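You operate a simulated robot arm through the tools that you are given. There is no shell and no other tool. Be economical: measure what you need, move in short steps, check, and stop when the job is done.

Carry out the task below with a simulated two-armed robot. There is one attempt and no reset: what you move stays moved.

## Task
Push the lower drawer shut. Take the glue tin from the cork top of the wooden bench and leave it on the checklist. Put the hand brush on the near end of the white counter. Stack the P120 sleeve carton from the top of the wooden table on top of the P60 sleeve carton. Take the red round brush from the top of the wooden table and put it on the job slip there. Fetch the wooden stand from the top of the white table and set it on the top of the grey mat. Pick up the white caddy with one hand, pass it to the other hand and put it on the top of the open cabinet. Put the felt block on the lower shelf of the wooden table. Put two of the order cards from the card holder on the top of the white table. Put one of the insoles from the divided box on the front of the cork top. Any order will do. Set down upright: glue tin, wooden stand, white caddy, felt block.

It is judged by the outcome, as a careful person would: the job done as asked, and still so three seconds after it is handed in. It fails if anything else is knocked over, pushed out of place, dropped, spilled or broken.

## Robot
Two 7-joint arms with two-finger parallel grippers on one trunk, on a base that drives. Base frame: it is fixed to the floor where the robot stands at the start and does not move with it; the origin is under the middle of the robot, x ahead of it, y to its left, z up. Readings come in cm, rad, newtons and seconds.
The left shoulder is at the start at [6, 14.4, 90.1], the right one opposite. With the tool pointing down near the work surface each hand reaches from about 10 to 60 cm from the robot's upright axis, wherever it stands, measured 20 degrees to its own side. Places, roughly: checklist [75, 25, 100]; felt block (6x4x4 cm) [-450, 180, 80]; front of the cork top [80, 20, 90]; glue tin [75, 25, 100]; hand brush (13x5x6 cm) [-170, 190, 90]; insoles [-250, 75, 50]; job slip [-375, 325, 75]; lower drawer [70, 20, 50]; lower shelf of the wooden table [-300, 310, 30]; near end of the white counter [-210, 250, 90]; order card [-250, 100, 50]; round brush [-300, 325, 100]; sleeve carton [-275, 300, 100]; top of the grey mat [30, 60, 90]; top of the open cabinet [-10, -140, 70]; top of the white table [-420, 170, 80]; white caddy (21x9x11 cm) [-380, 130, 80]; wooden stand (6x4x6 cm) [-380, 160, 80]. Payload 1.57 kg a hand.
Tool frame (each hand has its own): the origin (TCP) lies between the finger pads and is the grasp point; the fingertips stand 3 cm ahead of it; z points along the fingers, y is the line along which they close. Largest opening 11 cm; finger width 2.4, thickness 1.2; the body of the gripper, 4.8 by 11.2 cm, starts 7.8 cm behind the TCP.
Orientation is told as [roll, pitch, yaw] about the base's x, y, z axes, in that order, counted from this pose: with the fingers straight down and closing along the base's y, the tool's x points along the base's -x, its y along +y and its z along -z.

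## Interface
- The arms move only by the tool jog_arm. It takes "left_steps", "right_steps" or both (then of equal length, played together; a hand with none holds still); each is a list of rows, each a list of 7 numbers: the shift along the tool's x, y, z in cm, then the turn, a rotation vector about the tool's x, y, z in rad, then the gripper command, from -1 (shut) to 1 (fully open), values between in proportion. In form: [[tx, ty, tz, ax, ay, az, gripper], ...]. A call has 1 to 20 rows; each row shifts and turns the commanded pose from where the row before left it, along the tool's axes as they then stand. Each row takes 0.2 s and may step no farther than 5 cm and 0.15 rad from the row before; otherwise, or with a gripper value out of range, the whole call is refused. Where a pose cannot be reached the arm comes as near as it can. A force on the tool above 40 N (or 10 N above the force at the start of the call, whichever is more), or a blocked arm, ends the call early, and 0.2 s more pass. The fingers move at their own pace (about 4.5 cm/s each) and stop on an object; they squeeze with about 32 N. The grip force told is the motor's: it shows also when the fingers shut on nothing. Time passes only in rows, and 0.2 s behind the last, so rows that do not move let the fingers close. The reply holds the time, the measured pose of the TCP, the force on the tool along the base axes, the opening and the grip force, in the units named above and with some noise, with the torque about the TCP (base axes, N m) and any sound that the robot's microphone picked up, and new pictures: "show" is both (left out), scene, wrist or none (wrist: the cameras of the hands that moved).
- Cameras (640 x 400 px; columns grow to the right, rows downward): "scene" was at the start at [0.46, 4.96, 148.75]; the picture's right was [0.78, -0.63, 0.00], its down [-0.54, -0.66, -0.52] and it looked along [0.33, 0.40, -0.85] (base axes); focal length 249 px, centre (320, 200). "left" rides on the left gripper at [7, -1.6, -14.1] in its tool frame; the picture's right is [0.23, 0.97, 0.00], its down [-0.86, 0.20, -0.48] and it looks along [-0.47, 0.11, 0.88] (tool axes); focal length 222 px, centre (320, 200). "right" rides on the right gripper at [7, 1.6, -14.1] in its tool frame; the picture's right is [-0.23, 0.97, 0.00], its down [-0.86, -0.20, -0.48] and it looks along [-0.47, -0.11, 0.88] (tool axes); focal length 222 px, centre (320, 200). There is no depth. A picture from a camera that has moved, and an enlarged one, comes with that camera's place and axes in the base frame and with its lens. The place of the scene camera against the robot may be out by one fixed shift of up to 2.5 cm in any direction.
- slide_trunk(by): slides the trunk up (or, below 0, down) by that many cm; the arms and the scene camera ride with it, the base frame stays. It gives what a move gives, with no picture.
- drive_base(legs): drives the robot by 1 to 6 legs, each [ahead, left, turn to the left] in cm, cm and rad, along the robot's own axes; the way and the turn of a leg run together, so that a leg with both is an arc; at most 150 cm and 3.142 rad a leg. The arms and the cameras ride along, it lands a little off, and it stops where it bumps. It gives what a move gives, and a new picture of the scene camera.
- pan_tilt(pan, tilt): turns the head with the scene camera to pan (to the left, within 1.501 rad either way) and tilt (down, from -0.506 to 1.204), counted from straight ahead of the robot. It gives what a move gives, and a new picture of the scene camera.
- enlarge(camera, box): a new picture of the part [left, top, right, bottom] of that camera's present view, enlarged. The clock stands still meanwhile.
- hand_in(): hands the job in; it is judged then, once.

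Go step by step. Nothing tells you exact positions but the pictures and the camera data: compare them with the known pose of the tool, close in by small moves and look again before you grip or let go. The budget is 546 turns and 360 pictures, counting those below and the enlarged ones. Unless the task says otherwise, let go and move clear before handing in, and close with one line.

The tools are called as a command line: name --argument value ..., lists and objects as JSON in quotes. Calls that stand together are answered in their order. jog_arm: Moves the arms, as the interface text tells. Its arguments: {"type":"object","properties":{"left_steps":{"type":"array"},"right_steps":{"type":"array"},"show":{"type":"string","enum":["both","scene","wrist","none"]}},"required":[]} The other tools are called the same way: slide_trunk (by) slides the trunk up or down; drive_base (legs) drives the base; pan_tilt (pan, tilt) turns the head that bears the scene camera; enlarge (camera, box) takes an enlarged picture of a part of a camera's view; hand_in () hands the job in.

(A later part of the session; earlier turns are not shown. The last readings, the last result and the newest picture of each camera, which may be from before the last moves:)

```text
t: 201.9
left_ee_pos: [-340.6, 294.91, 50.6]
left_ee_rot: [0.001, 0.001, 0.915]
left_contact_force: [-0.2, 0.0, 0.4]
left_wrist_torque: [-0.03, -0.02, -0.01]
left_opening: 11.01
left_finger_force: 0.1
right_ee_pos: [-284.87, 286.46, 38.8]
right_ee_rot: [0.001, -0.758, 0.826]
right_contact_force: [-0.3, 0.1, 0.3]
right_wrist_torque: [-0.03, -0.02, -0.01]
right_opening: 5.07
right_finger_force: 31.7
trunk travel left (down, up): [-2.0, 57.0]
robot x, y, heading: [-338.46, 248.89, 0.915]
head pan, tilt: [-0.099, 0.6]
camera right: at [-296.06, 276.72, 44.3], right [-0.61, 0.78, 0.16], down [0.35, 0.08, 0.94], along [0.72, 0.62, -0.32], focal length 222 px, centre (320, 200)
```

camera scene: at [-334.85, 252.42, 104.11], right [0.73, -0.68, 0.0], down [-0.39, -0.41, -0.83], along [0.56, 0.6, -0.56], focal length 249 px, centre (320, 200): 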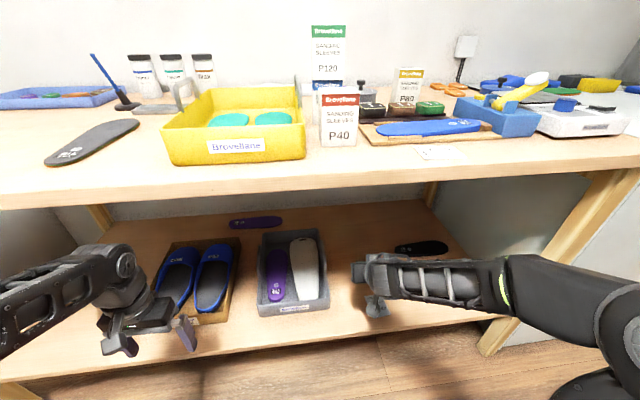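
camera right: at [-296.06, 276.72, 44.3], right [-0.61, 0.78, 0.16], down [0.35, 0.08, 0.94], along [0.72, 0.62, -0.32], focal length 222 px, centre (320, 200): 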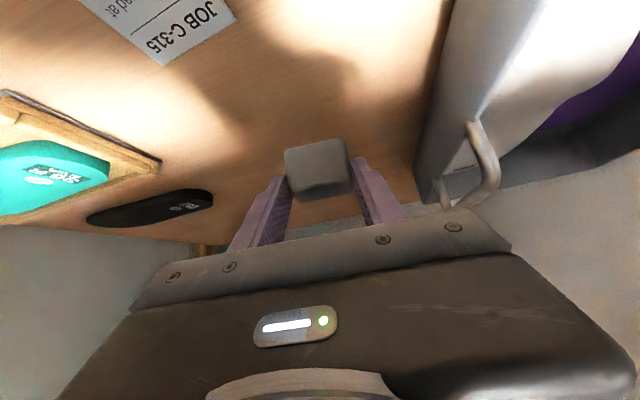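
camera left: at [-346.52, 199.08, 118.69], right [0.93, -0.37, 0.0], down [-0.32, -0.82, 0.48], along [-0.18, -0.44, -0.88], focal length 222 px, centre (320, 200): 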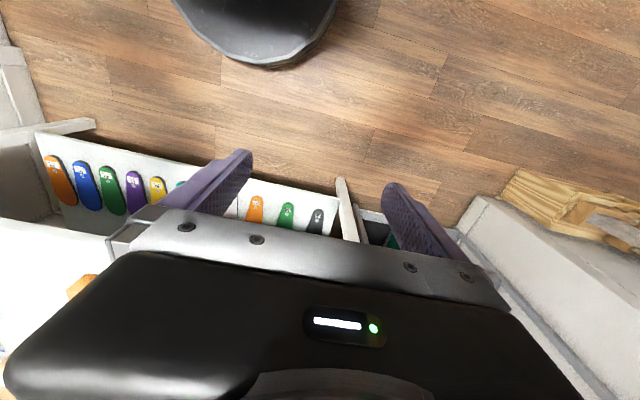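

jog_arm --right_steps '[[1.37, 0, 1.46, 0, 0, 0, -1], [0.69, 0, 0.73, 0, 0, 0, -1], [0.34, 0, 0.36, 0, 0, 0, -1], [0.34, 0, 0.36, 0, 0, 0, -1], [0.34, 0, 0.36, 0, 0, 0, -1]]' --show "wrist"

```text
t: 203.1
left_ee_pos: [-340.78, 294.88, 50.57]
left_ee_rot: [-0.001, -0.005, 0.915]
left_contact_force: [0.5, -0.2, 1.1]
left_wrist_torque: [0.01, 0.0, 0.01]
left_opening: 11.02
left_finger_force: 0.1
right_ee_pos: [-284.85, 286.62, 34.8]
right_ee_rot: [-0.002, -0.765, 0.828]
right_contact_force: [-5.4, -7.4, 25.1]
right_wrist_torque: [-0.26, -0.13, -0.09]
right_opening: 5.05
right_finger_force: 31.5
trunk travel left (down, up): [-2.0, 57.0]
robot x, y, heading: [-338.22, 248.53, 0.917]
head pan, tilt: [-0.099, 0.6]
camera right: at [-296.03, 276.83, 40.19], right [-0.61, 0.78, 0.16], down [0.34, 0.08, 0.94], along [0.72, 0.62, -0.31], focal length 222 px, centre (320, 200)
```

right: 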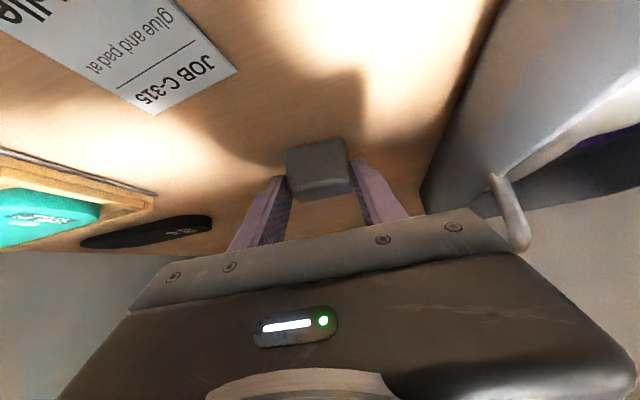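

The block touches the shelf. I release and withdraw.

jog_arm --right_steps '[[-0.2, 0, -0.2, 0, 0, 0, -1], [0, 0, 0, 0, 0, 0, 0.2], [0, 0, 0, 0, 0, 0, 0.4], [0, 0, 0, 0, 0, 0, 0.4], [0, 0, -3, 0, 0, 0, 0.4], [0, 0, -4, 0, 0, 0, 0.4], [0, 0, -4, 0, 0, 0, 0.4]]' --show "wrist"

```text
t: 204.7
left_ee_pos: [-340.64, 294.95, 50.48]
left_ee_rot: [0.001, -0.001, 0.916]
left_contact_force: [-0.2, -0.5, 0.0]
left_wrist_torque: [0.0, 0.02, 0.0]
left_opening: 10.98
left_finger_force: 0.0
right_ee_pos: [-290.03, 280.85, 42.48]
right_ee_rot: [0.002, -0.755, 0.827]
right_contact_force: [-0.6, 0.6, -0.4]
right_wrist_torque: [0.02, 0.02, -0.02]
right_opening: 7.72
right_finger_force: 0.1
trunk travel left (down, up): [-2.0, 57.0]
robot x, y, heading: [-338.44, 248.73, 0.916]
head pan, tilt: [-0.099, 0.6]
camera right: at [-301.25, 271.07, 48.1], right [-0.6, 0.78, 0.16], down [0.35, 0.08, 0.93], along [0.72, 0.62, -0.32], focal length 222 px, centre (320, 200)
```

right: 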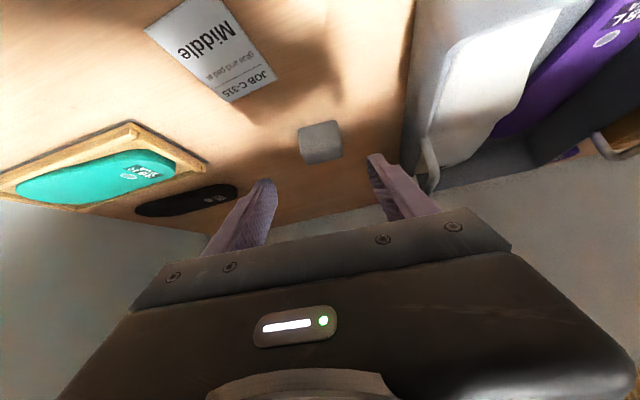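

The felt block stands on the lower shelf. I back out, raise the trunk a bit and refold the right hand.

drive_base --legs '[[-24, 0, 0]]'

jog_arm --right_steps '[[0, 0, -3, 0, 0.15, 0, 1], [0, 0, -3, 0, 0.15, 0, 1], [2, 0, -2, 0, 0.15, 0, 1], [2, 0, 0, 0, 0.15, 0, 1], [2, 0, 0, 0, 0.15, 0, 1]]' --show "none"

slide_trunk --by 30

drive_base --legs '[[0, 0, 3.14], [0, 150, 0]]'

```text
t: 206.5
left_ee_pos: [-355.1, 276.09, 50.53]
left_ee_rot: [0.001, -0.001, 0.915]
left_contact_force: [0.4, 0.3, 0.5]
left_wrist_torque: [0.0, -0.04, 0.01]
left_opening: 11.03
left_finger_force: 0.1
right_ee_pos: [-304.53, 262.01, 42.59]
right_ee_rot: [-0.001, -0.758, 0.826]
right_contact_force: [0.9, 0.8, 0.6]
right_wrist_torque: [0.0, 0.0, 0.01]
right_opening: 7.71
right_finger_force: 0.1
trunk travel left (down, up): [-2.0, 57.0]
robot x, y, heading: [-352.76, 229.87, 0.92]
head pan, tilt: [-0.099, 0.6]
camera scene: at [-349.31, 233.55, 104.11], right [0.73, -0.68, 0.0], down [-0.39, -0.41, -0.82], along [0.57, 0.6, -0.57], focal length 249 px, centre (320, 200)
```

scene: 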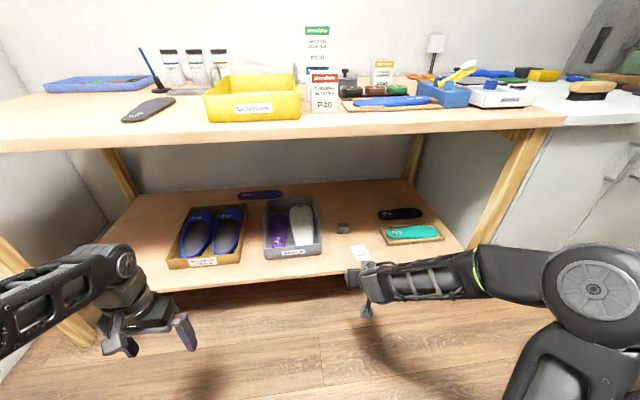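

```text
t: 207.7
left_ee_pos: [-354.99, 276.13, 50.48]
left_ee_rot: [0.0, -0.001, 0.914]
left_contact_force: [0.0, -0.8, -0.4]
left_wrist_torque: [0.01, 0.06, 0.01]
left_opening: 11.02
left_finger_force: 0.0
right_ee_pos: [-311.56, 254.36, 47.3]
right_ee_rot: [0.0, -0.006, 0.829]
right_contact_force: [0.3, 0.0, 0.1]
right_wrist_torque: [0.03, -0.03, 0.02]
right_opening: 11.0
right_finger_force: 0.1
trunk travel left (down, up): [-2.0, 57.0]
robot x, y, heading: [-352.56, 229.69, 0.917]
head pan, tilt: [-0.099, 0.6]
```

```text
t: 210.7
left_ee_pos: [-355.05, 276.22, 80.54]
left_ee_rot: [0.001, 0.0, 0.914]
left_contact_force: [0.0, 0.5, -0.1]
left_wrist_torque: [-0.01, 0.02, 0.02]
left_opening: 10.98
left_finger_force: 0.0
right_ee_pos: [-311.47, 254.43, 77.27]
right_ee_rot: [0.001, -0.007, 0.824]
right_contact_force: [0.5, -0.6, 0.6]
right_wrist_torque: [0.01, 0.02, 0.01]
right_opening: 11.0
right_finger_force: 0.0
trunk travel left (down, up): [-32.0, 27.0]
robot x, y, heading: [-352.92, 229.68, 0.919]
head pan, tilt: [-0.099, 0.6]
```

```text
t: 225.5
left_ee_pos: [-231.59, 91.61, 80.55]
left_ee_rot: [0.001, 0.0, -2.232]
left_contact_force: [0.3, 0.0, -0.5]
left_wrist_torque: [0.04, -0.01, 0.02]
left_opening: 10.99
left_finger_force: 0.1
right_ee_pos: [-275.0, 113.63, 77.26]
right_ee_rot: [0.001, -0.008, -2.321]
right_contact_force: [-0.6, 0.1, 0.0]
right_wrist_torque: [0.0, -0.03, 0.0]
right_opening: 10.98
right_finger_force: 0.1
trunk travel left (down, up): [-32.0, 27.0]
robot x, y, heading: [-233.84, 137.95, -2.232]
head pan, tilt: [-0.099, 0.6]
camera scene: at [-238.69, 133.5, 134.11], right [-0.72, 0.69, 0.0], down [0.39, 0.41, -0.83], along [-0.57, -0.6, -0.56], focal length 249 px, centre (320, 200)
```

scene: 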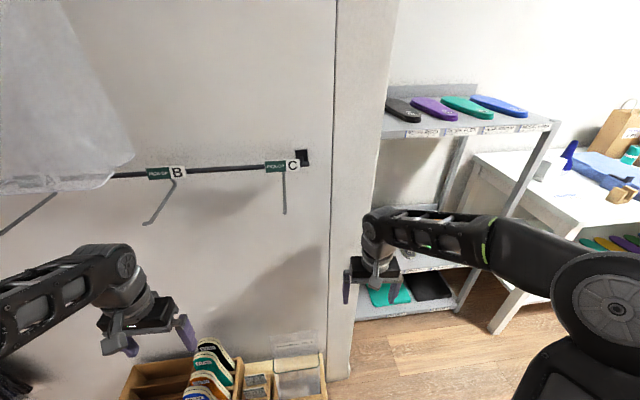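

pan_tilt --pan 0.1 --tilt 1.0

enlarge --camera "left" --box '[0, 0, 640, 400]'

enlarge --camera "scene" --box '[180, 160, 420, 360]'

```text
t: 226.4
left_ee_pos: [-231.54, 91.51, 80.57]
left_ee_rot: [0.0, 0.0, -2.231]
left_contact_force: [-1.1, 0.5, 0.0]
left_wrist_torque: [-0.01, 0.03, -0.03]
left_opening: 10.99
left_finger_force: 0.1
right_ee_pos: [-274.93, 113.8, 77.16]
right_ee_rot: [0.0, -0.007, -2.321]
right_contact_force: [-0.3, -0.3, -0.4]
right_wrist_torque: [0.01, 0.02, 0.02]
right_opening: 10.99
right_finger_force: 0.1
trunk travel left (down, up): [-32.0, 27.0]
robot x, y, heading: [-233.67, 137.75, -2.232]
head pan, tilt: [0.099, 1.0]
camera scene: at [-236.31, 134.01, 130.91], right [-0.85, 0.53, 0.0], down [0.45, 0.71, -0.54], along [-0.29, -0.46, -0.84], focal length 249 px, centre (320, 200)
```

scene: 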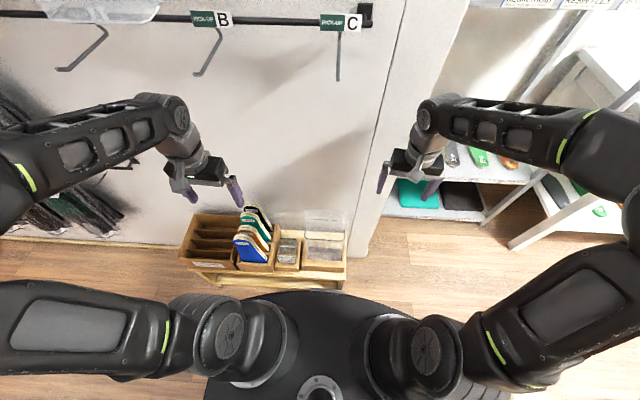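

```text
1.00 times, centred on (320, 200) of left
camera zoom: at [-228.56, 98.01, 94.66], right [0.91, -0.42, 0.0], down [-0.37, -0.8, 0.48], along [-0.2, -0.43, -0.88], focal length 222 px, centre (320, 200)
```

zoom: 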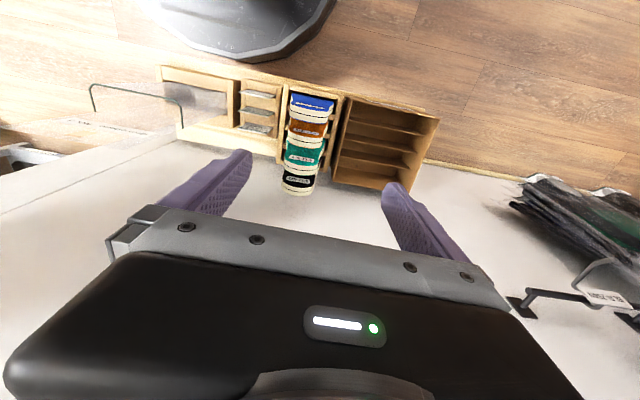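

```text
2.00 times, centred on (300, 260) of scene
camera zoom: at [-236.31, 134.01, 130.91], right [-0.85, 0.53, 0.0], down [0.45, 0.71, -0.54], along [-0.29, -0.46, -0.84], focal length 499 px, centre (360, 80)
```

zoom: 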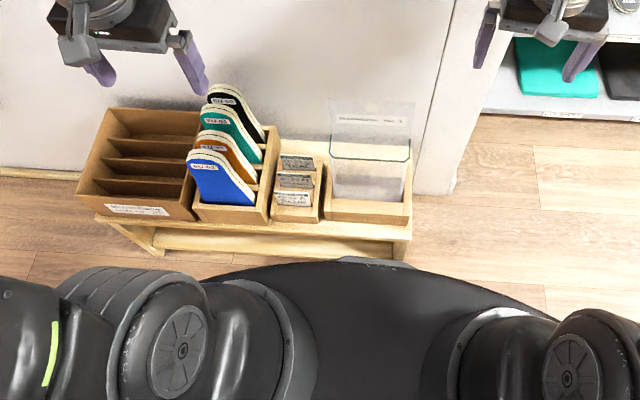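

Now I see the low rack: three order cards upright in a slotted holder near [-243.5, 99, 46], and insoles in the divided box beside it. The slots run sideways, so I turn both hands a quarter to grip front-to-back.

jog_arm --left_steps '[[0, 0, 0, 0, 0, 0.143, 0], [0, 0, 0, 0, 0, 0.143, 0], [0, 0, 0, 0, 0, 0.143, 0], [0, 0, 0, 0, 0, 0.143, 0], [0, 0, 0, 0, 0, 0.143, 0], [0, 0, 0, 0, 0, 0.143, 0], [0, 0, 0, 0, 0, 0.143, 0], [0, 0, 0, 0, 0, 0.143, 0], [0, 0, 0, 0, 0, 0.143, 0], [0, 0, 0, 0, 0, 0.143, 0], [0, 0, 0, 0, 0, 0.14, 0]]' --right_steps '[[0, 0, 0, 0, 0, -0.143, 0], [0, 0, 0, 0, 0, -0.143, 0], [0, 0, 0, 0, 0, -0.143, 0], [0, 0, 0, 0, 0, -0.143, 0], [0, 0, 0, 0, 0, -0.143, 0], [0, 0, 0, 0, 0, -0.143, 0], [0, 0, 0, 0, 0, -0.143, 0], [0, 0, 0, 0, 0, -0.143, 0], [0, 0, 0, 0, 0, -0.143, 0], [0, 0, 0, 0, 0, -0.143, 0], [0, 0, 0, 0, 0, -0.143, 0]]' --show "wrist"

```text
t: 228.8
left_ee_pos: [-231.56, 91.57, 80.46]
left_ee_rot: [-0.001, 0.002, 2.478]
left_contact_force: [-0.4, 0.4, 0.0]
left_wrist_torque: [0.03, -0.01, 0.0]
left_opening: 5.49
left_finger_force: 0.0
right_ee_pos: [-275.0, 113.57, 77.26]
right_ee_rot: [-0.007, 0.0, -0.746]
right_contact_force: [-0.1, 0.2, -0.2]
right_wrist_torque: [0.02, 0.01, -0.01]
right_opening: 5.47
right_finger_force: 0.0
trunk travel left (down, up): [-32.0, 27.0]
robot x, y, heading: [-233.24, 138.0, -2.232]
head pan, tilt: [0.099, 1.0]
camera right: at [-278.94, 119.69, 91.36], right [0.83, 0.56, -0.01], down [0.49, -0.72, 0.48], along [0.26, -0.4, -0.88], focal length 222 px, centre (320, 200)
camera left: at [-225.06, 88.51, 94.68], right [-0.42, -0.91, 0.0], down [-0.8, 0.37, 0.48], along [-0.43, 0.2, -0.88], focal length 222 px, centre (320, 200)
```

right: 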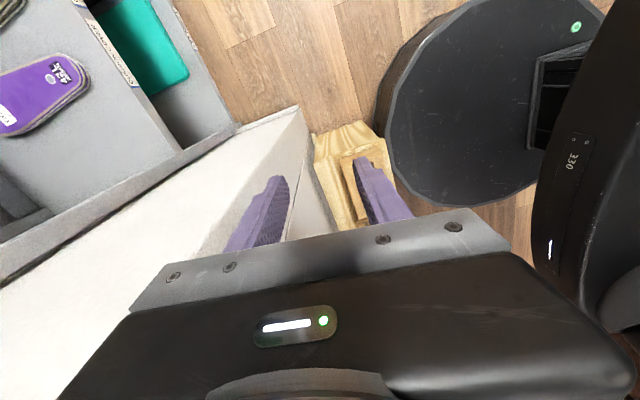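
left: 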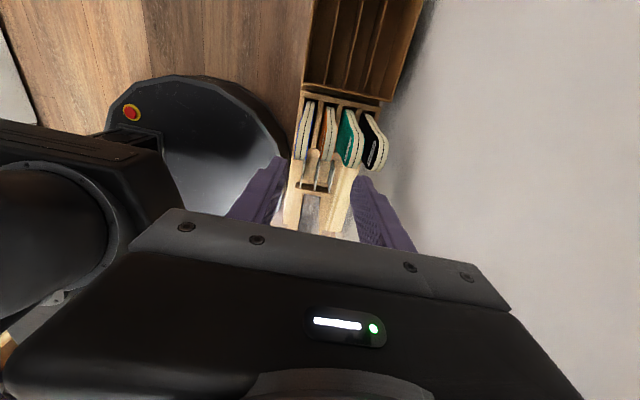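

jog_arm --left_steps '[[-3, 0, 0, 0, 0, 0, -0.5], [-3, 0, 0, 0, 0, 0, -0.5], [-3, 0, 0, 0, 0, 0, -0.5], [-3, 0, 0, 0, 0, 0, -0.5]]' --right_steps '[[0, 4, 0, 0, 0, 0, -0.5], [0, 4, 0, 0, 0, 0, -0.5], [0, 4, 0, 0, 0, 0, -0.5], [0, 0, 0, 0, 0, 0, -0.5]]' --show "none"

slide_trunk --by -18

enlarge --camera "left" --box '[160, 0, 480, 200]'

```text
t: 229.8
left_ee_pos: [-241.16, 98.9, 80.49]
left_ee_rot: [0.0, -0.001, 2.479]
left_contact_force: [0.4, 0.2, -0.6]
left_wrist_torque: [0.01, -0.01, 0.01]
left_opening: 2.76
left_finger_force: 0.1
right_ee_pos: [-266.71, 122.5, 77.07]
right_ee_rot: [-0.007, -0.001, -0.749]
right_contact_force: [-0.5, 0.0, 0.5]
right_wrist_torque: [0.03, 0.05, -0.01]
right_opening: 2.75
right_finger_force: 0.1
trunk travel left (down, up): [-32.0, 27.0]
robot x, y, heading: [-233.22, 137.9, -2.23]
head pan, tilt: [0.099, 1.0]
```

```text
t: 231.8
left_ee_pos: [-241.1, 98.99, 62.54]
left_ee_rot: [0.001, 0.0, 2.482]
left_contact_force: [0.2, 0.1, 0.8]
left_wrist_torque: [-0.01, -0.01, -0.01]
left_opening: 2.74
left_finger_force: 0.1
right_ee_pos: [-266.81, 122.36, 59.15]
right_ee_rot: [-0.007, 0.0, -0.75]
right_contact_force: [-0.6, 0.7, 1.1]
right_wrist_torque: [-0.04, -0.01, 0.0]
right_opening: 2.77
right_finger_force: 0.1
trunk travel left (down, up): [-14.0, 45.0]
robot x, y, heading: [-233.4, 137.67, -2.232]
head pan, tilt: [0.099, 1.0]
```

```text
2.00 times, centred on (320, 100) of left
camera zoom: at [-234.55, 95.87, 76.65], right [-0.42, -0.91, 0.0], down [-0.8, 0.37, 0.48], along [-0.43, 0.2, -0.88], focal length 444 px, centre (320, 400)
```

zoom: 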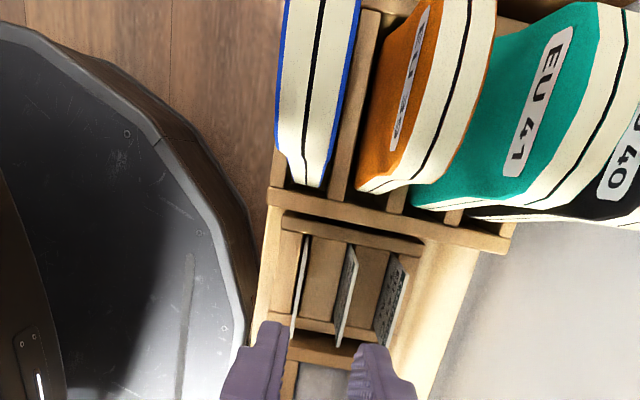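

jog_arm --left_steps '[[0, 0, 3.5, 0, 0, 0, -0.5], [0, 0, 3.5, 0, 0, 0, -0.5]]' --show "none"

enlarge --camera "left" --box '[160, 20, 480, 220]'

```text
t: 232.4
left_ee_pos: [-241.0, 98.81, 55.44]
left_ee_rot: [0.0, 0.0, 2.483]
left_contact_force: [0.0, -0.7, 1.1]
left_wrist_torque: [-0.02, -0.03, 0.0]
left_opening: 2.73
left_finger_force: 0.0
right_ee_pos: [-266.91, 122.47, 59.12]
right_ee_rot: [-0.008, 0.0, -0.749]
right_contact_force: [0.0, 0.8, -0.5]
right_wrist_torque: [0.0, 0.03, 0.01]
right_opening: 2.73
right_finger_force: 0.1
trunk travel left (down, up): [-14.0, 45.0]
robot x, y, heading: [-233.61, 138.16, -2.232]
head pan, tilt: [0.099, 1.0]
```

```text
2.00 times, centred on (320, 120) of left
camera zoom: at [-234.51, 95.84, 69.65], right [-0.42, -0.91, 0.0], down [-0.8, 0.37, 0.48], along [-0.43, 0.2, -0.88], focal length 444 px, centre (320, 360)
```

zoom: 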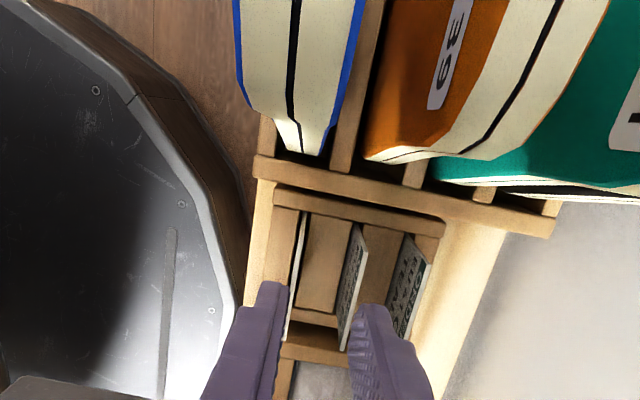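

The insoles stand up to about z = 60, so the hand camera could hit them; leaning the hand about its closing axis avoids that. The front card is near [-241.3, 100.6] with its top at z ≈ 44; I tilt, shift and look.

jog_arm --left_steps '[[-0.7, -0.6, 0, 0, 0.15, 0, -0.5], [-0.6, -0.6, 0, 0, 0.15, 0, -0.5], [-0.9, 0, 2.9, 0, 0, 0, -0.5]]' --show "none"

enlarge --camera "left" --box '[160, 40, 480, 240]'

```text
t: 233.2
left_ee_pos: [-241.19, 100.72, 52.43]
left_ee_rot: [0.0, 0.302, 2.483]
left_contact_force: [0.3, 0.8, -0.9]
left_wrist_torque: [0.0, 0.01, -0.02]
left_opening: 2.75
left_finger_force: 0.1
right_ee_pos: [-266.73, 122.51, 59.15]
right_ee_rot: [-0.006, 0.0, -0.75]
right_contact_force: [-0.5, -0.2, 0.5]
right_wrist_torque: [-0.01, 0.0, -0.05]
right_opening: 2.73
right_finger_force: 0.0
trunk travel left (down, up): [-14.0, 45.0]
robot x, y, heading: [-233.64, 137.93, -2.232]
head pan, tilt: [0.099, 1.0]
```

```text
2.00 times, centred on (320, 140) of left
camera zoom: at [-238.38, 100.41, 67.91], right [-0.43, -0.9, 0.07], down [-0.88, 0.43, 0.2], along [-0.21, 0.03, -0.98], focal length 444 px, centre (320, 320)
```

zoom: 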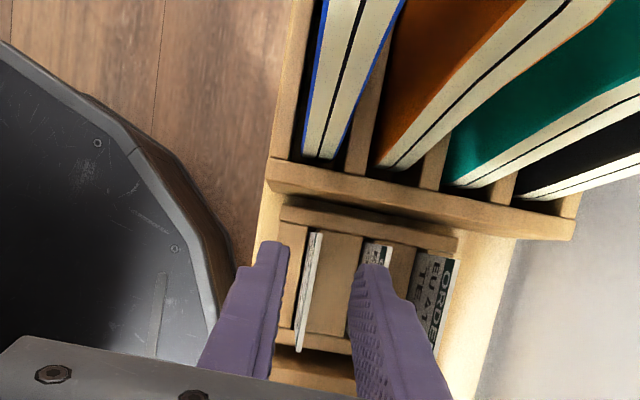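

Well centred on the front card. Down and grip.

jog_arm --left_steps '[[-0.9, 0, 2.9, 0, 0, 0, -0.5], [-0.9, 0, 2.9, 0, 0, 0, -0.5], [-0.7, 0, 2.3, 0, 0, 0, -0.5], [0, 0, 0, 0, 0, 0, -1], [0, 0, 0, 0, 0, 0, -1], [0, 0, 0, 0, 0, 0, -1]]' --show "wrist"

```text
t: 234.6
left_ee_pos: [-241.1, 100.67, 43.99]
left_ee_rot: [0.001, 0.298, 2.482]
left_contact_force: [0.1, 0.4, -0.6]
left_wrist_torque: [0.0, 0.0, -0.01]
left_opening: 0.14
left_finger_force: 23.2
right_ee_pos: [-266.86, 122.46, 59.23]
right_ee_rot: [-0.007, -0.001, -0.748]
right_contact_force: [0.0, -0.2, 0.2]
right_wrist_torque: [-0.02, 0.0, 0.01]
right_opening: 2.76
right_finger_force: 0.0
trunk travel left (down, up): [-14.0, 45.0]
robot x, y, heading: [-233.6, 138.04, -2.232]
head pan, tilt: [0.099, 1.0]
camera left: at [-238.32, 100.41, 59.46], right [-0.43, -0.9, 0.07], down [-0.88, 0.43, 0.2], along [-0.21, 0.03, -0.98], focal length 222 px, centre (320, 200)
```

left: 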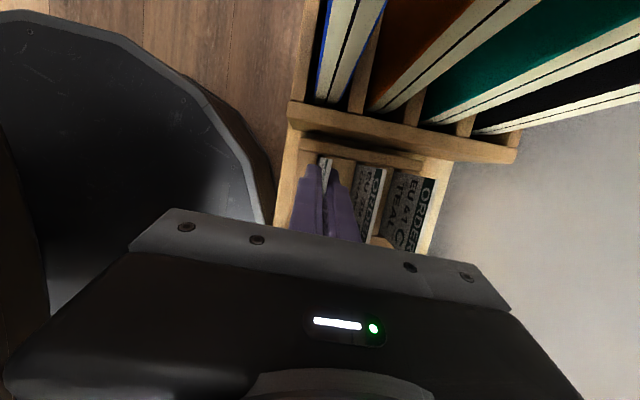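

jog_arm --left_steps '[[0.59, 0, -1.9, 0, 0, 0, -1], [0.89, 0, -2.87, 0, 0, 0, -1], [0.89, 0, -2.87, 0, 0, 0, -1], [1.18, 0, -3.8, 0, 0, 0, -1], [1.18, 0, -3.8, 0, 0, 0, -1]]'

```text
t: 235.8
left_ee_pos: [-241.26, 100.7, 59.82]
left_ee_rot: [-0.001, 0.301, 2.48]
left_contact_force: [-0.2, 0.3, -0.3]
left_wrist_torque: [0.02, 0.01, 0.0]
left_opening: 0.16
left_finger_force: 23.0
right_ee_pos: [-266.86, 122.51, 59.24]
right_ee_rot: [-0.008, 0.001, -0.75]
right_contact_force: [-1.0, 0.5, -0.6]
right_wrist_torque: [0.04, -0.01, 0.01]
right_opening: 2.74
right_finger_force: 0.1
trunk travel left (down, up): [-14.0, 45.0]
robot x, y, heading: [-233.55, 137.83, -2.232]
head pan, tilt: [0.099, 1.0]
camera scene: at [-236.32, 134.01, 112.9], right [-0.85, 0.53, 0.0], down [0.45, 0.71, -0.54], along [-0.29, -0.46, -0.84], focal length 249 px, centre (320, 200)
camera left: at [-238.34, 100.37, 75.46], right [-0.43, -0.9, 0.07], down [-0.88, 0.43, 0.2], along [-0.21, 0.03, -0.98], focal length 222 px, centre (320, 200)
```

scene: 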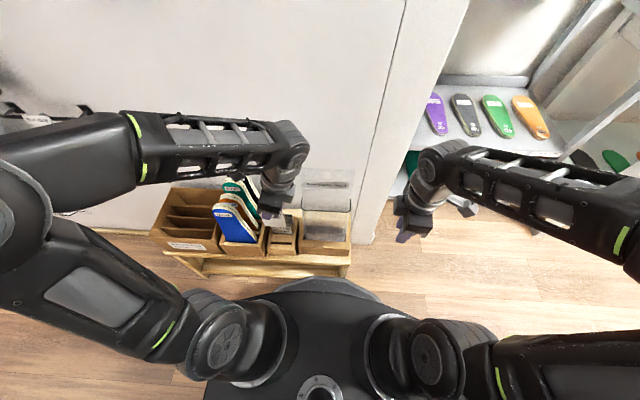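
left: 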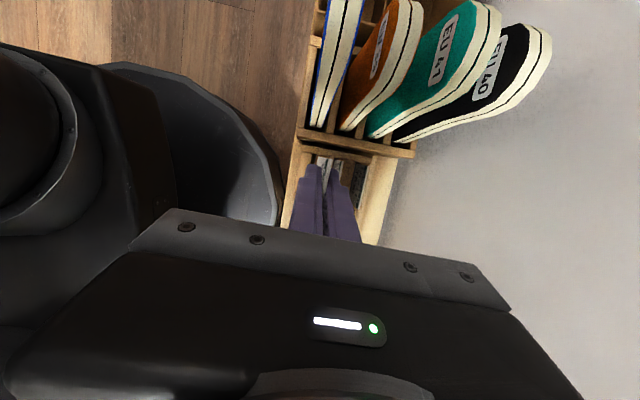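

The card is held. I raise and retract the left hand, then strafe left so the right hand can take the middle card.

jog_arm --left_steps '[[1.18, 0, -3.8, 0, 0, 0, -1], [1.18, 0, -3.8, 0, 0, 0, -1], [1.18, 0, -3.8, 0, 0, 0, -1], [1, -4, 0.3, 0, 0, 0, -1], [1, -4, 0.3, 0, 0, 0, -1], [1, -4, 0.3, 0, 0, 0, -1]]' --show "none"

drive_base --legs '[[0, 26, 0]]'

```text
t: 237.2
left_ee_pos: [-233.91, 105.4, 69.02]
left_ee_rot: [-0.058, 0.257, 2.486]
left_contact_force: [-0.6, -0.4, -0.3]
left_wrist_torque: [-0.01, -0.02, 0.0]
left_opening: 0.13
left_finger_force: 23.4
left hand out of reach, approached as far as the arm can: row 2, 5, 6
right_ee_pos: [-266.95, 122.13, 58.74]
right_ee_rot: [-0.001, 0.001, -0.749]
right_contact_force: [-0.2, 0.1, 0.1]
right_wrist_torque: [0.03, -0.02, 0.0]
right_opening: 2.75
right_finger_force: 0.2
trunk travel left (down, up): [-14.0, 45.0]
robot x, y, heading: [-233.7, 138.13, -2.234]
head pan, tilt: [0.099, 1.0]
```

```text
t: 239.0
left_ee_pos: [-212.99, 89.32, 69.07]
left_ee_rot: [-0.058, 0.262, 2.492]
left_contact_force: [0.8, 0.0, -1.0]
left_wrist_torque: [0.04, -0.05, 0.01]
left_opening: 0.14
left_finger_force: 23.7
right_ee_pos: [-246.22, 106.21, 59.12]
right_ee_rot: [-0.001, 0.002, -0.751]
right_contact_force: [0.4, 0.0, 0.5]
right_wrist_torque: [-0.04, 0.02, 0.01]
right_opening: 2.73
right_finger_force: 0.0
trunk travel left (down, up): [-14.0, 45.0]
robot x, y, heading: [-212.97, 122.21, -2.232]
head pan, tilt: [0.099, 1.0]
camera scene: at [-215.93, 117.28, 112.91], right [-0.85, 0.53, 0.0], down [0.45, 0.72, -0.53], along [-0.29, -0.45, -0.85], focal length 249 px, centre (320, 200)
```

scene: 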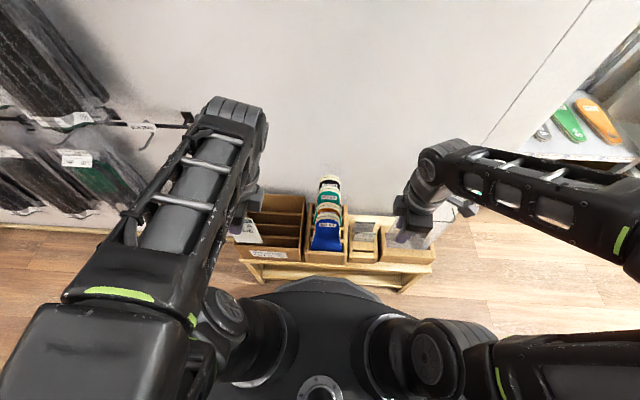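

jog_arm --right_steps '[[-4, 0, 0, 0, 0, 0, -0.5], [-4, 0, 0, 0, 0.12, 0, -0.5], [0, -2.2, 0, 0, 0.12, 0, -0.5], [0, -2.2, 0, 0, 0, 0, -0.5]]' --show "none"

enlarge --camera "right" --box '[160, 0, 480, 200]'

enlarge --camera "right" --box '[0, 0, 640, 400]'

```text
t: 240.0
left_ee_pos: [-213.05, 89.42, 69.06]
left_ee_rot: [-0.061, 0.26, 2.491]
left_contact_force: [-0.1, -0.2, 0.3]
left_wrist_torque: [-0.01, 0.02, -0.01]
left_opening: 0.14
left_finger_force: 23.2
right_ee_pos: [-243.51, 97.49, 59.09]
right_ee_rot: [-0.003, 0.243, -0.75]
right_contact_force: [-0.3, -0.3, 0.6]
right_wrist_torque: [0.04, -0.02, 0.02]
right_opening: 2.72
right_finger_force: 0.1
trunk travel left (down, up): [-14.0, 45.0]
robot x, y, heading: [-213.21, 121.96, -2.235]
head pan, tilt: [0.099, 1.0]
```

```text
2.00 times, centred on (320, 100) of right
camera zoom: at [-244.87, 100.97, 74.45], right [0.82, 0.56, -0.06], down [0.56, -0.79, 0.26], along [0.1, -0.25, -0.96], focal length 444 px, centre (320, 400)
```

zoom: 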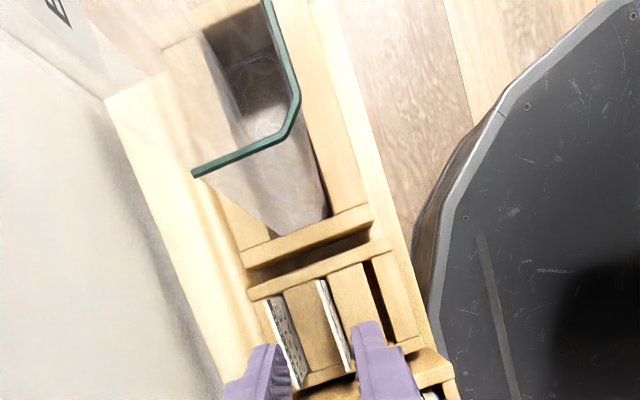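

```text
1.00 times, centred on (320, 200) of right
camera zoom: at [-244.87, 100.97, 74.45], right [0.82, 0.56, -0.06], down [0.56, -0.79, 0.26], along [0.1, -0.25, -0.96], focal length 222 px, centre (320, 200)
```

zoom: 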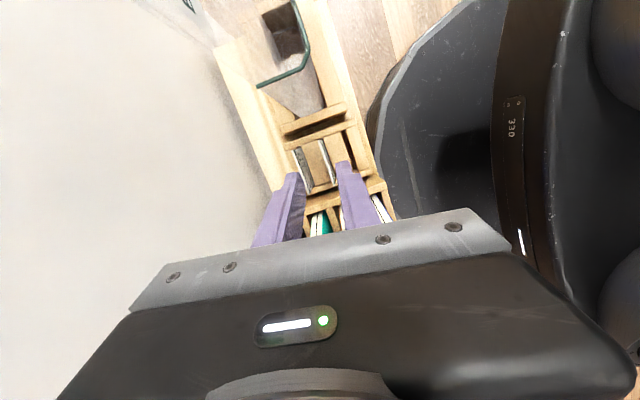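

The middle card is right under the fingers and the camera clears the acrylic stand. Down and grip.

jog_arm --right_steps '[[-0.72, 0, 2.91, 0, 0, 0, -0.5], [-0.72, 0, 2.91, 0, 0, 0, -0.5], [-0.72, 0, 2.91, 0, 0, 0, -0.5]]' --show "wrist"

```text
t: 240.8
left_ee_pos: [-213.17, 89.39, 69.07]
left_ee_rot: [-0.062, 0.259, 2.49]
left_contact_force: [0.5, -0.5, 0.4]
left_wrist_torque: [-0.04, 0.0, -0.03]
left_opening: 0.12
left_finger_force: 23.4
right_ee_pos: [-243.5, 97.46, 50.01]
right_ee_rot: [-0.002, 0.241, -0.747]
right_contact_force: [-0.5, 0.2, 0.0]
right_wrist_torque: [0.0, -0.01, 0.0]
right_opening: 2.77
right_finger_force: 0.0
trunk travel left (down, up): [-14.0, 45.0]
robot x, y, heading: [-213.06, 122.01, -2.232]
head pan, tilt: [0.099, 1.0]
camera right: at [-244.86, 101.0, 65.38], right [0.82, 0.56, -0.06], down [0.56, -0.79, 0.26], along [0.1, -0.25, -0.96], focal length 222 px, centre (320, 200)
```

right: 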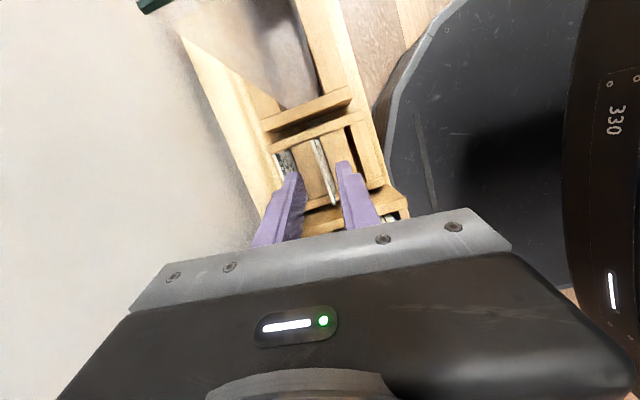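

jog_arm --right_steps '[[-0.72, 0, 2.91, 0, 0, 0, -0.5], [-0.72, 0, 2.91, 0, 0, 0, -0.5], [0, 0, 0, 0, 0, 0, -1], [0, 0, 0, 0, 0, 0, -1], [0, 0, 0, 0, 0, 0, -1]]' --show "wrist"

```text
t: 242.0
left_ee_pos: [-213.11, 89.35, 69.09]
left_ee_rot: [-0.06, 0.259, 2.493]
left_contact_force: [0.1, -1.1, 0.4]
left_wrist_torque: [0.03, 0.0, 0.0]
left_opening: 0.16
left_finger_force: 23.5
right_ee_pos: [-243.58, 97.48, 43.97]
right_ee_rot: [-0.002, 0.242, -0.749]
right_contact_force: [0.1, 1.2, -0.8]
right_wrist_torque: [-0.01, -0.07, 0.08]
right_opening: 0.1
right_finger_force: 23.0
trunk travel left (down, up): [-14.0, 45.0]
robot x, y, heading: [-212.62, 121.92, -2.229]
head pan, tilt: [0.099, 1.0]
camera right: at [-244.86, 100.98, 59.4], right [0.82, 0.56, -0.06], down [0.56, -0.79, 0.26], along [0.1, -0.25, -0.96], focal length 222 px, centre (320, 200)
```

right: 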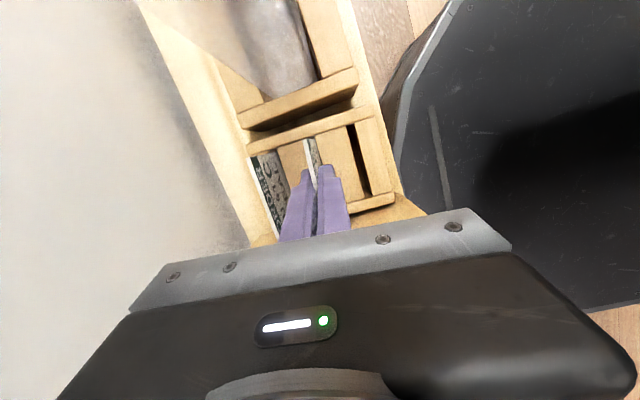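

Gripped. I lift the second card straight up.

jog_arm --right_steps '[[0.48, 0, -1.94, 0, 0, 0, -1], [0.72, 0, -2.91, 0, 0, 0, -1], [0.72, 0, -2.91, 0, 0, 0, -1], [0.96, 0, -3.88, 0, 0, 0, -1], [0.96, 0, -3.88, 0, 0, 0, -1], [0.96, 0, -3.88, 0, 0, 0, -1]]'

```text
t: 243.4
left_ee_pos: [-213.0, 89.29, 69.17]
left_ee_rot: [-0.059, 0.26, 2.492]
left_contact_force: [0.0, -0.4, 0.4]
left_wrist_torque: [0.0, -0.02, 0.01]
left_opening: 0.16
left_finger_force: 23.4
right_ee_pos: [-243.65, 97.55, 64.11]
right_ee_rot: [-0.001, 0.24, -0.749]
right_contact_force: [0.1, -0.4, -0.4]
right_wrist_torque: [0.03, -0.01, 0.0]
right_opening: 0.1
right_finger_force: 23.2
trunk travel left (down, up): [-14.0, 45.0]
robot x, y, heading: [-212.89, 121.97, -2.231]
head pan, tilt: [0.099, 1.0]
camera scene: at [-216.03, 117.46, 112.87], right [-0.85, 0.53, 0.0], down [0.45, 0.72, -0.54], along [-0.29, -0.45, -0.84], focal length 249 px, centre (320, 200)
camera right: at [-244.93, 101.06, 79.46], right [0.82, 0.56, -0.06], down [0.56, -0.79, 0.26], along [0.1, -0.25, -0.96], focal length 222 px, centre (320, 200)
```

scene: 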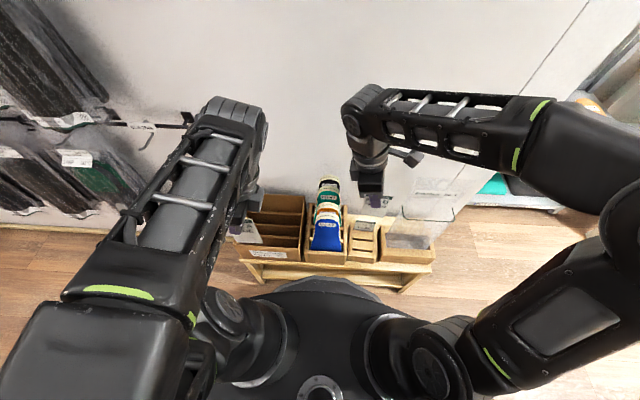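
right: 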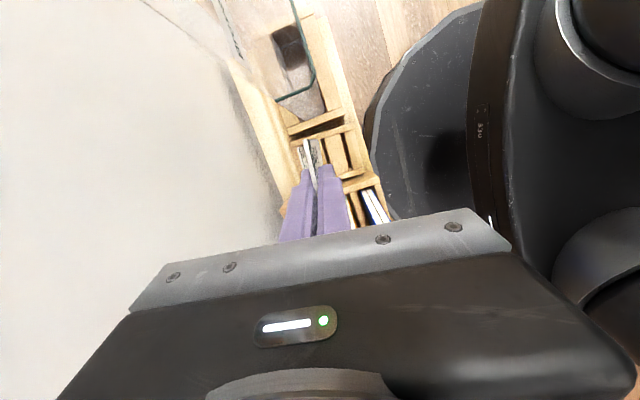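

Both cards are held. I back off, raise the trunk and strafe along to the white table.

drive_base --legs '[[-18, 0, 0.03]]'

slide_trunk --by 38

drive_base --legs '[[0, -120, 0], [0, -85, 0.02]]'

pan_tilt --pan 0.0 --tilt 0.8

```text
t: 244.9
left_ee_pos: [-201.17, 103.87, 69.22]
left_ee_rot: [-0.059, 0.26, 2.522]
left_contact_force: [-0.5, 0.4, 0.5]
left_wrist_torque: [0.01, 0.01, 0.0]
left_opening: 0.12
left_finger_force: 23.4
right_ee_pos: [-231.86, 111.2, 63.9]
right_ee_rot: [-0.002, 0.24, -0.719]
right_contact_force: [-0.1, 0.3, 0.3]
right_wrist_torque: [0.02, -0.01, 0.01]
right_opening: 0.14
right_finger_force: 23.1
trunk travel left (down, up): [-14.0, 45.0]
robot x, y, heading: [-202.01, 136.25, -2.2]
head pan, tilt: [0.099, 1.0]
camera scene: at [-204.95, 131.93, 112.88], right [-0.86, 0.51, 0.0], down [0.43, 0.73, -0.54], along [-0.27, -0.46, -0.84], focal length 249 px, centre (320, 200)
```

scene: 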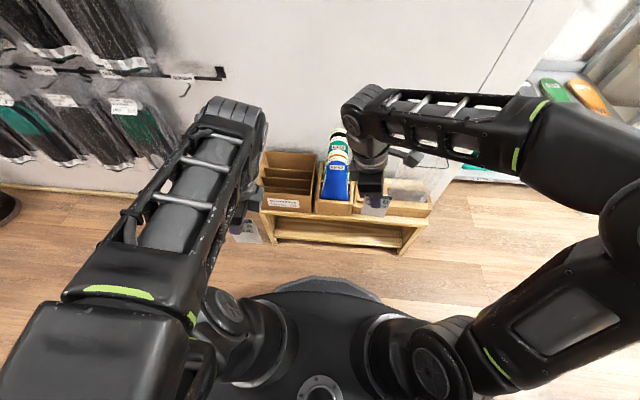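

```text
t: 248.6
left_ee_pos: [-200.95, 104.29, 107.31]
left_ee_rot: [-0.055, 0.26, 2.524]
left_contact_force: [0.1, -0.3, -0.2]
left_wrist_torque: [0.01, 0.02, 0.03]
left_opening: 0.15
left_finger_force: 23.5
right_ee_pos: [-231.67, 111.37, 102.34]
right_ee_rot: [-0.008, 0.24, -0.72]
right_contact_force: [0.3, -1.4, -0.3]
right_wrist_torque: [0.0, -0.01, 0.0]
right_opening: 0.13
right_finger_force: 23.5
trunk travel left (down, up): [-52.0, 7.0]
robot x, y, heading: [-202.26, 136.66, -2.206]
head pan, tilt: [0.099, 1.0]
```

```text
t: 258.8
left_ee_pos: [-366.45, 224.13, 107.32]
left_ee_rot: [-0.055, 0.261, 2.541]
left_contact_force: [0.0, 0.2, -0.4]
left_wrist_torque: [0.03, 0.01, 0.0]
left_opening: 0.12
left_finger_force: 23.0
right_ee_pos: [-397.16, 230.71, 102.26]
right_ee_rot: [-0.006, 0.24, -0.703]
right_contact_force: [-0.5, 0.3, -0.2]
right_wrist_torque: [-0.01, 0.01, -0.02]
right_opening: 0.12
right_finger_force: 23.3
trunk travel left (down, up): [-52.0, 7.0]
robot x, y, heading: [-367.99, 256.0, -2.183]
head pan, tilt: [0.099, 1.0]
camera scene: at [-370.54, 252.32, 150.91], right [-0.87, 0.49, 0.0], down [0.41, 0.73, -0.54], along [-0.26, -0.47, -0.84], focal length 249 px, centre (320, 200)
```

scene: 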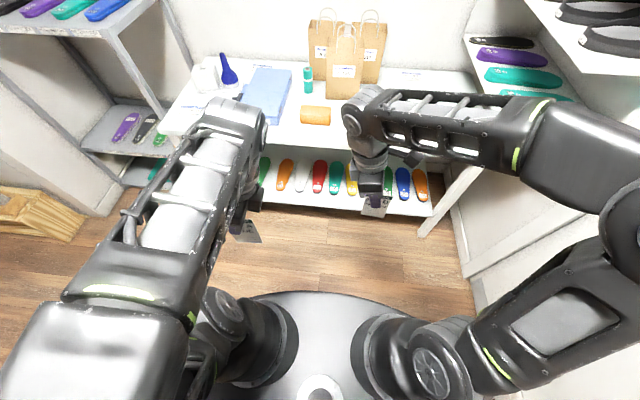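

```text
t: 259.5
left_ee_pos: [-366.44, 224.07, 107.36]
left_ee_rot: [-0.053, 0.263, 2.541]
left_contact_force: [-1.0, -0.7, 0.2]
left_wrist_torque: [-0.01, 0.03, 0.03]
left_opening: 0.13
left_finger_force: 23.6
right_ee_pos: [-397.12, 230.63, 102.22]
right_ee_rot: [-0.009, 0.239, -0.703]
right_contact_force: [-1.2, -0.5, -0.3]
right_wrist_torque: [-0.02, -0.02, -0.01]
right_opening: 0.1
right_finger_force: 23.2
trunk travel left (down, up): [-52.0, 7.0]
robot x, y, heading: [-368.02, 256.21, -2.183]
head pan, tilt: [0.0, 0.799]
camera scene: at [-371.71, 251.76, 152.42], right [-0.82, 0.57, 0.0], down [0.41, 0.59, -0.7], along [-0.4, -0.57, -0.72], focal length 249 px, centre (320, 200)
```

scene: 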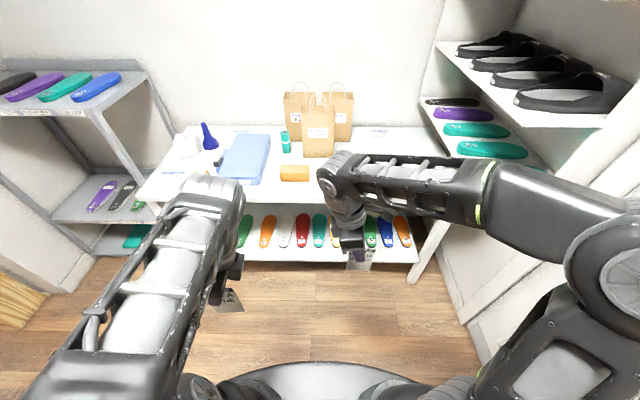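

At the table. I level the right hand and pitch its fingers forward so the card lies nearly flat, still off the table edge.

jog_arm --right_steps '[[0, 0, 0, 0, -0.12, 0, -1], [0, 0, 0, 0, -0.12, 0, -1], [0, 0, 0, 0.143, 0, 0, -1], [0, 0, 0, 0.143, 0, 0, -1], [0, 0, 0, 0.143, 0, 0, -1], [0, 0, 0, 0.143, 0, 0, -1], [0, 0, 0, 0.143, 0, 0, -1], [0, 0, 0, 0.143, 0, 0, -1], [0, 0, 0, 0.143, 0, 0, -1]]'

```text
t: 261.5
left_ee_pos: [-366.21, 224.01, 107.21]
left_ee_rot: [-0.054, 0.259, 2.541]
left_contact_force: [-0.3, 0.2, 0.2]
left_wrist_torque: [0.02, -0.03, 0.01]
left_opening: 0.12
left_finger_force: 22.9
right_ee_pos: [-396.42, 224.72, 105.82]
right_ee_rot: [-1.009, 0.0, -0.702]
right_contact_force: [0.6, 0.1, -0.1]
right_wrist_torque: [0.05, 0.02, -0.02]
right_opening: 0.15
right_finger_force: 22.6
right hand out of reach, approached as far as the arm can: row 7, 8, 9
trunk travel left (down, up): [-52.0, 7.0]
robot x, y, heading: [-367.83, 256.33, -2.18]
head pan, tilt: [0.0, 0.799]
camera scene: at [-371.72, 251.67, 152.42], right [-0.82, 0.57, 0.0], down [0.41, 0.59, -0.7], along [-0.4, -0.57, -0.72], focal length 249 px, centre (320, 200)
camera right: at [-393.38, 239.05, 111.96], right [0.51, 0.25, -0.82], down [0.85, -0.32, 0.42], along [-0.16, -0.91, -0.38], focal length 222 px, centre (320, 200)
```

scene: 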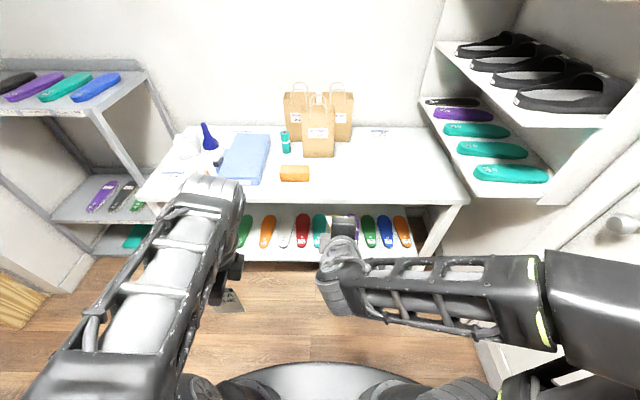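
right: 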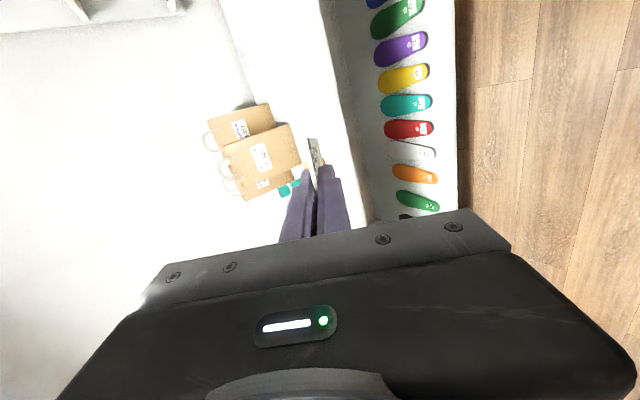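

drive_base --legs '[[34, -6, 0]]'

```text
t: 263.8
left_ee_pos: [-390.76, 199.82, 107.34]
left_ee_rot: [-0.055, 0.261, 2.539]
left_contact_force: [-0.7, -0.6, -0.2]
left_wrist_torque: [0.01, -0.01, -0.02]
left_opening: 0.16
left_finger_force: 23.5
right_ee_pos: [-420.89, 200.49, 105.67]
right_ee_rot: [-1.006, 0.0, -0.703]
right_contact_force: [-0.1, 0.0, 0.1]
right_wrist_torque: [0.01, -0.02, 0.0]
right_opening: 0.14
right_finger_force: 23.3
trunk travel left (down, up): [-52.0, 7.0]
robot x, y, heading: [-392.69, 231.88, -2.185]
head pan, tilt: [0.0, 0.799]
camera scene: at [-396.21, 227.42, 152.42], right [-0.82, 0.58, 0.0], down [0.41, 0.59, -0.7], along [-0.4, -0.57, -0.72], focal length 249 px, centre (320, 200)
```

scene: 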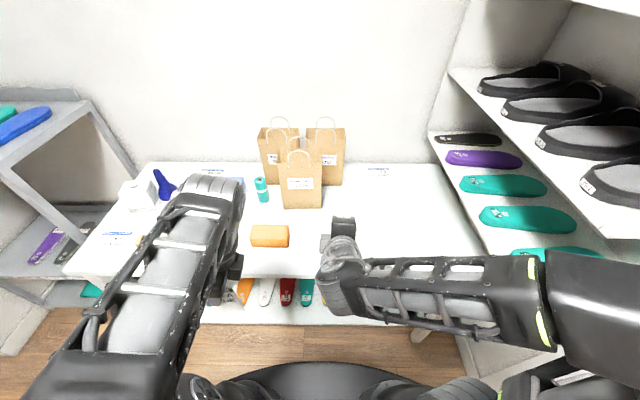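

jog_arm --right_steps '[[3.5, -1.6, 2.5, 0, 0, 0, -1], [3.5, -1.6, 2.5, 0, 0, 0, -1], [0, 3.38, 2.14, 0, 0, 0, -1], [0, 3.38, 2.14, 0, 0, 0, -1], [0, 3.38, 2.14, 0, 0, 0, -1], [0, 3.38, 2.14, 0, 0, 0, -1]]'

```text
t: 265.2
left_ee_pos: [-390.79, 199.88, 107.37]
left_ee_rot: [-0.054, 0.262, 2.538]
left_contact_force: [-0.5, -0.2, -0.1]
left_wrist_torque: [0.05, 0.0, 0.01]
left_opening: 0.18
left_finger_force: 22.9
right_ee_pos: [-430.45, 197.83, 90.5]
right_ee_rot: [-1.009, 0.0, -0.703]
right_contact_force: [-0.4, -0.4, -0.2]
right_wrist_torque: [0.0, 0.0, 0.01]
right_opening: 0.16
right_finger_force: 23.3
right hand out of reach, approached as far as the arm can: row 1, 3, 4, 5
trunk travel left (down, up): [-52.0, 7.0]
robot x, y, heading: [-392.59, 231.9, -2.186]
head pan, tilt: [0.0, 0.799]
camera scene: at [-396.19, 227.44, 152.42], right [-0.82, 0.58, 0.0], down [0.41, 0.59, -0.7], along [-0.4, -0.57, -0.72], focal length 249 px, centre (320, 200)
camera right: at [-427.5, 212.2, 96.64], right [0.51, 0.25, -0.82], down [0.84, -0.33, 0.42], along [-0.16, -0.91, -0.38], focal length 222 px, centre (320, 200)
```

scene: 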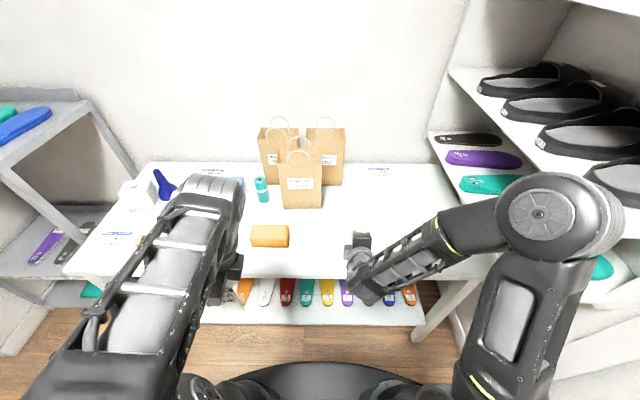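
right: 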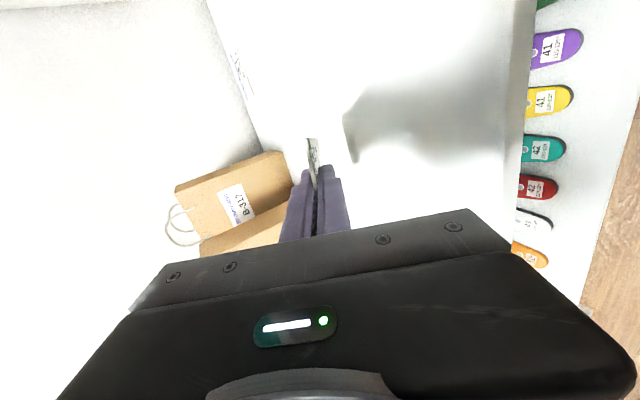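

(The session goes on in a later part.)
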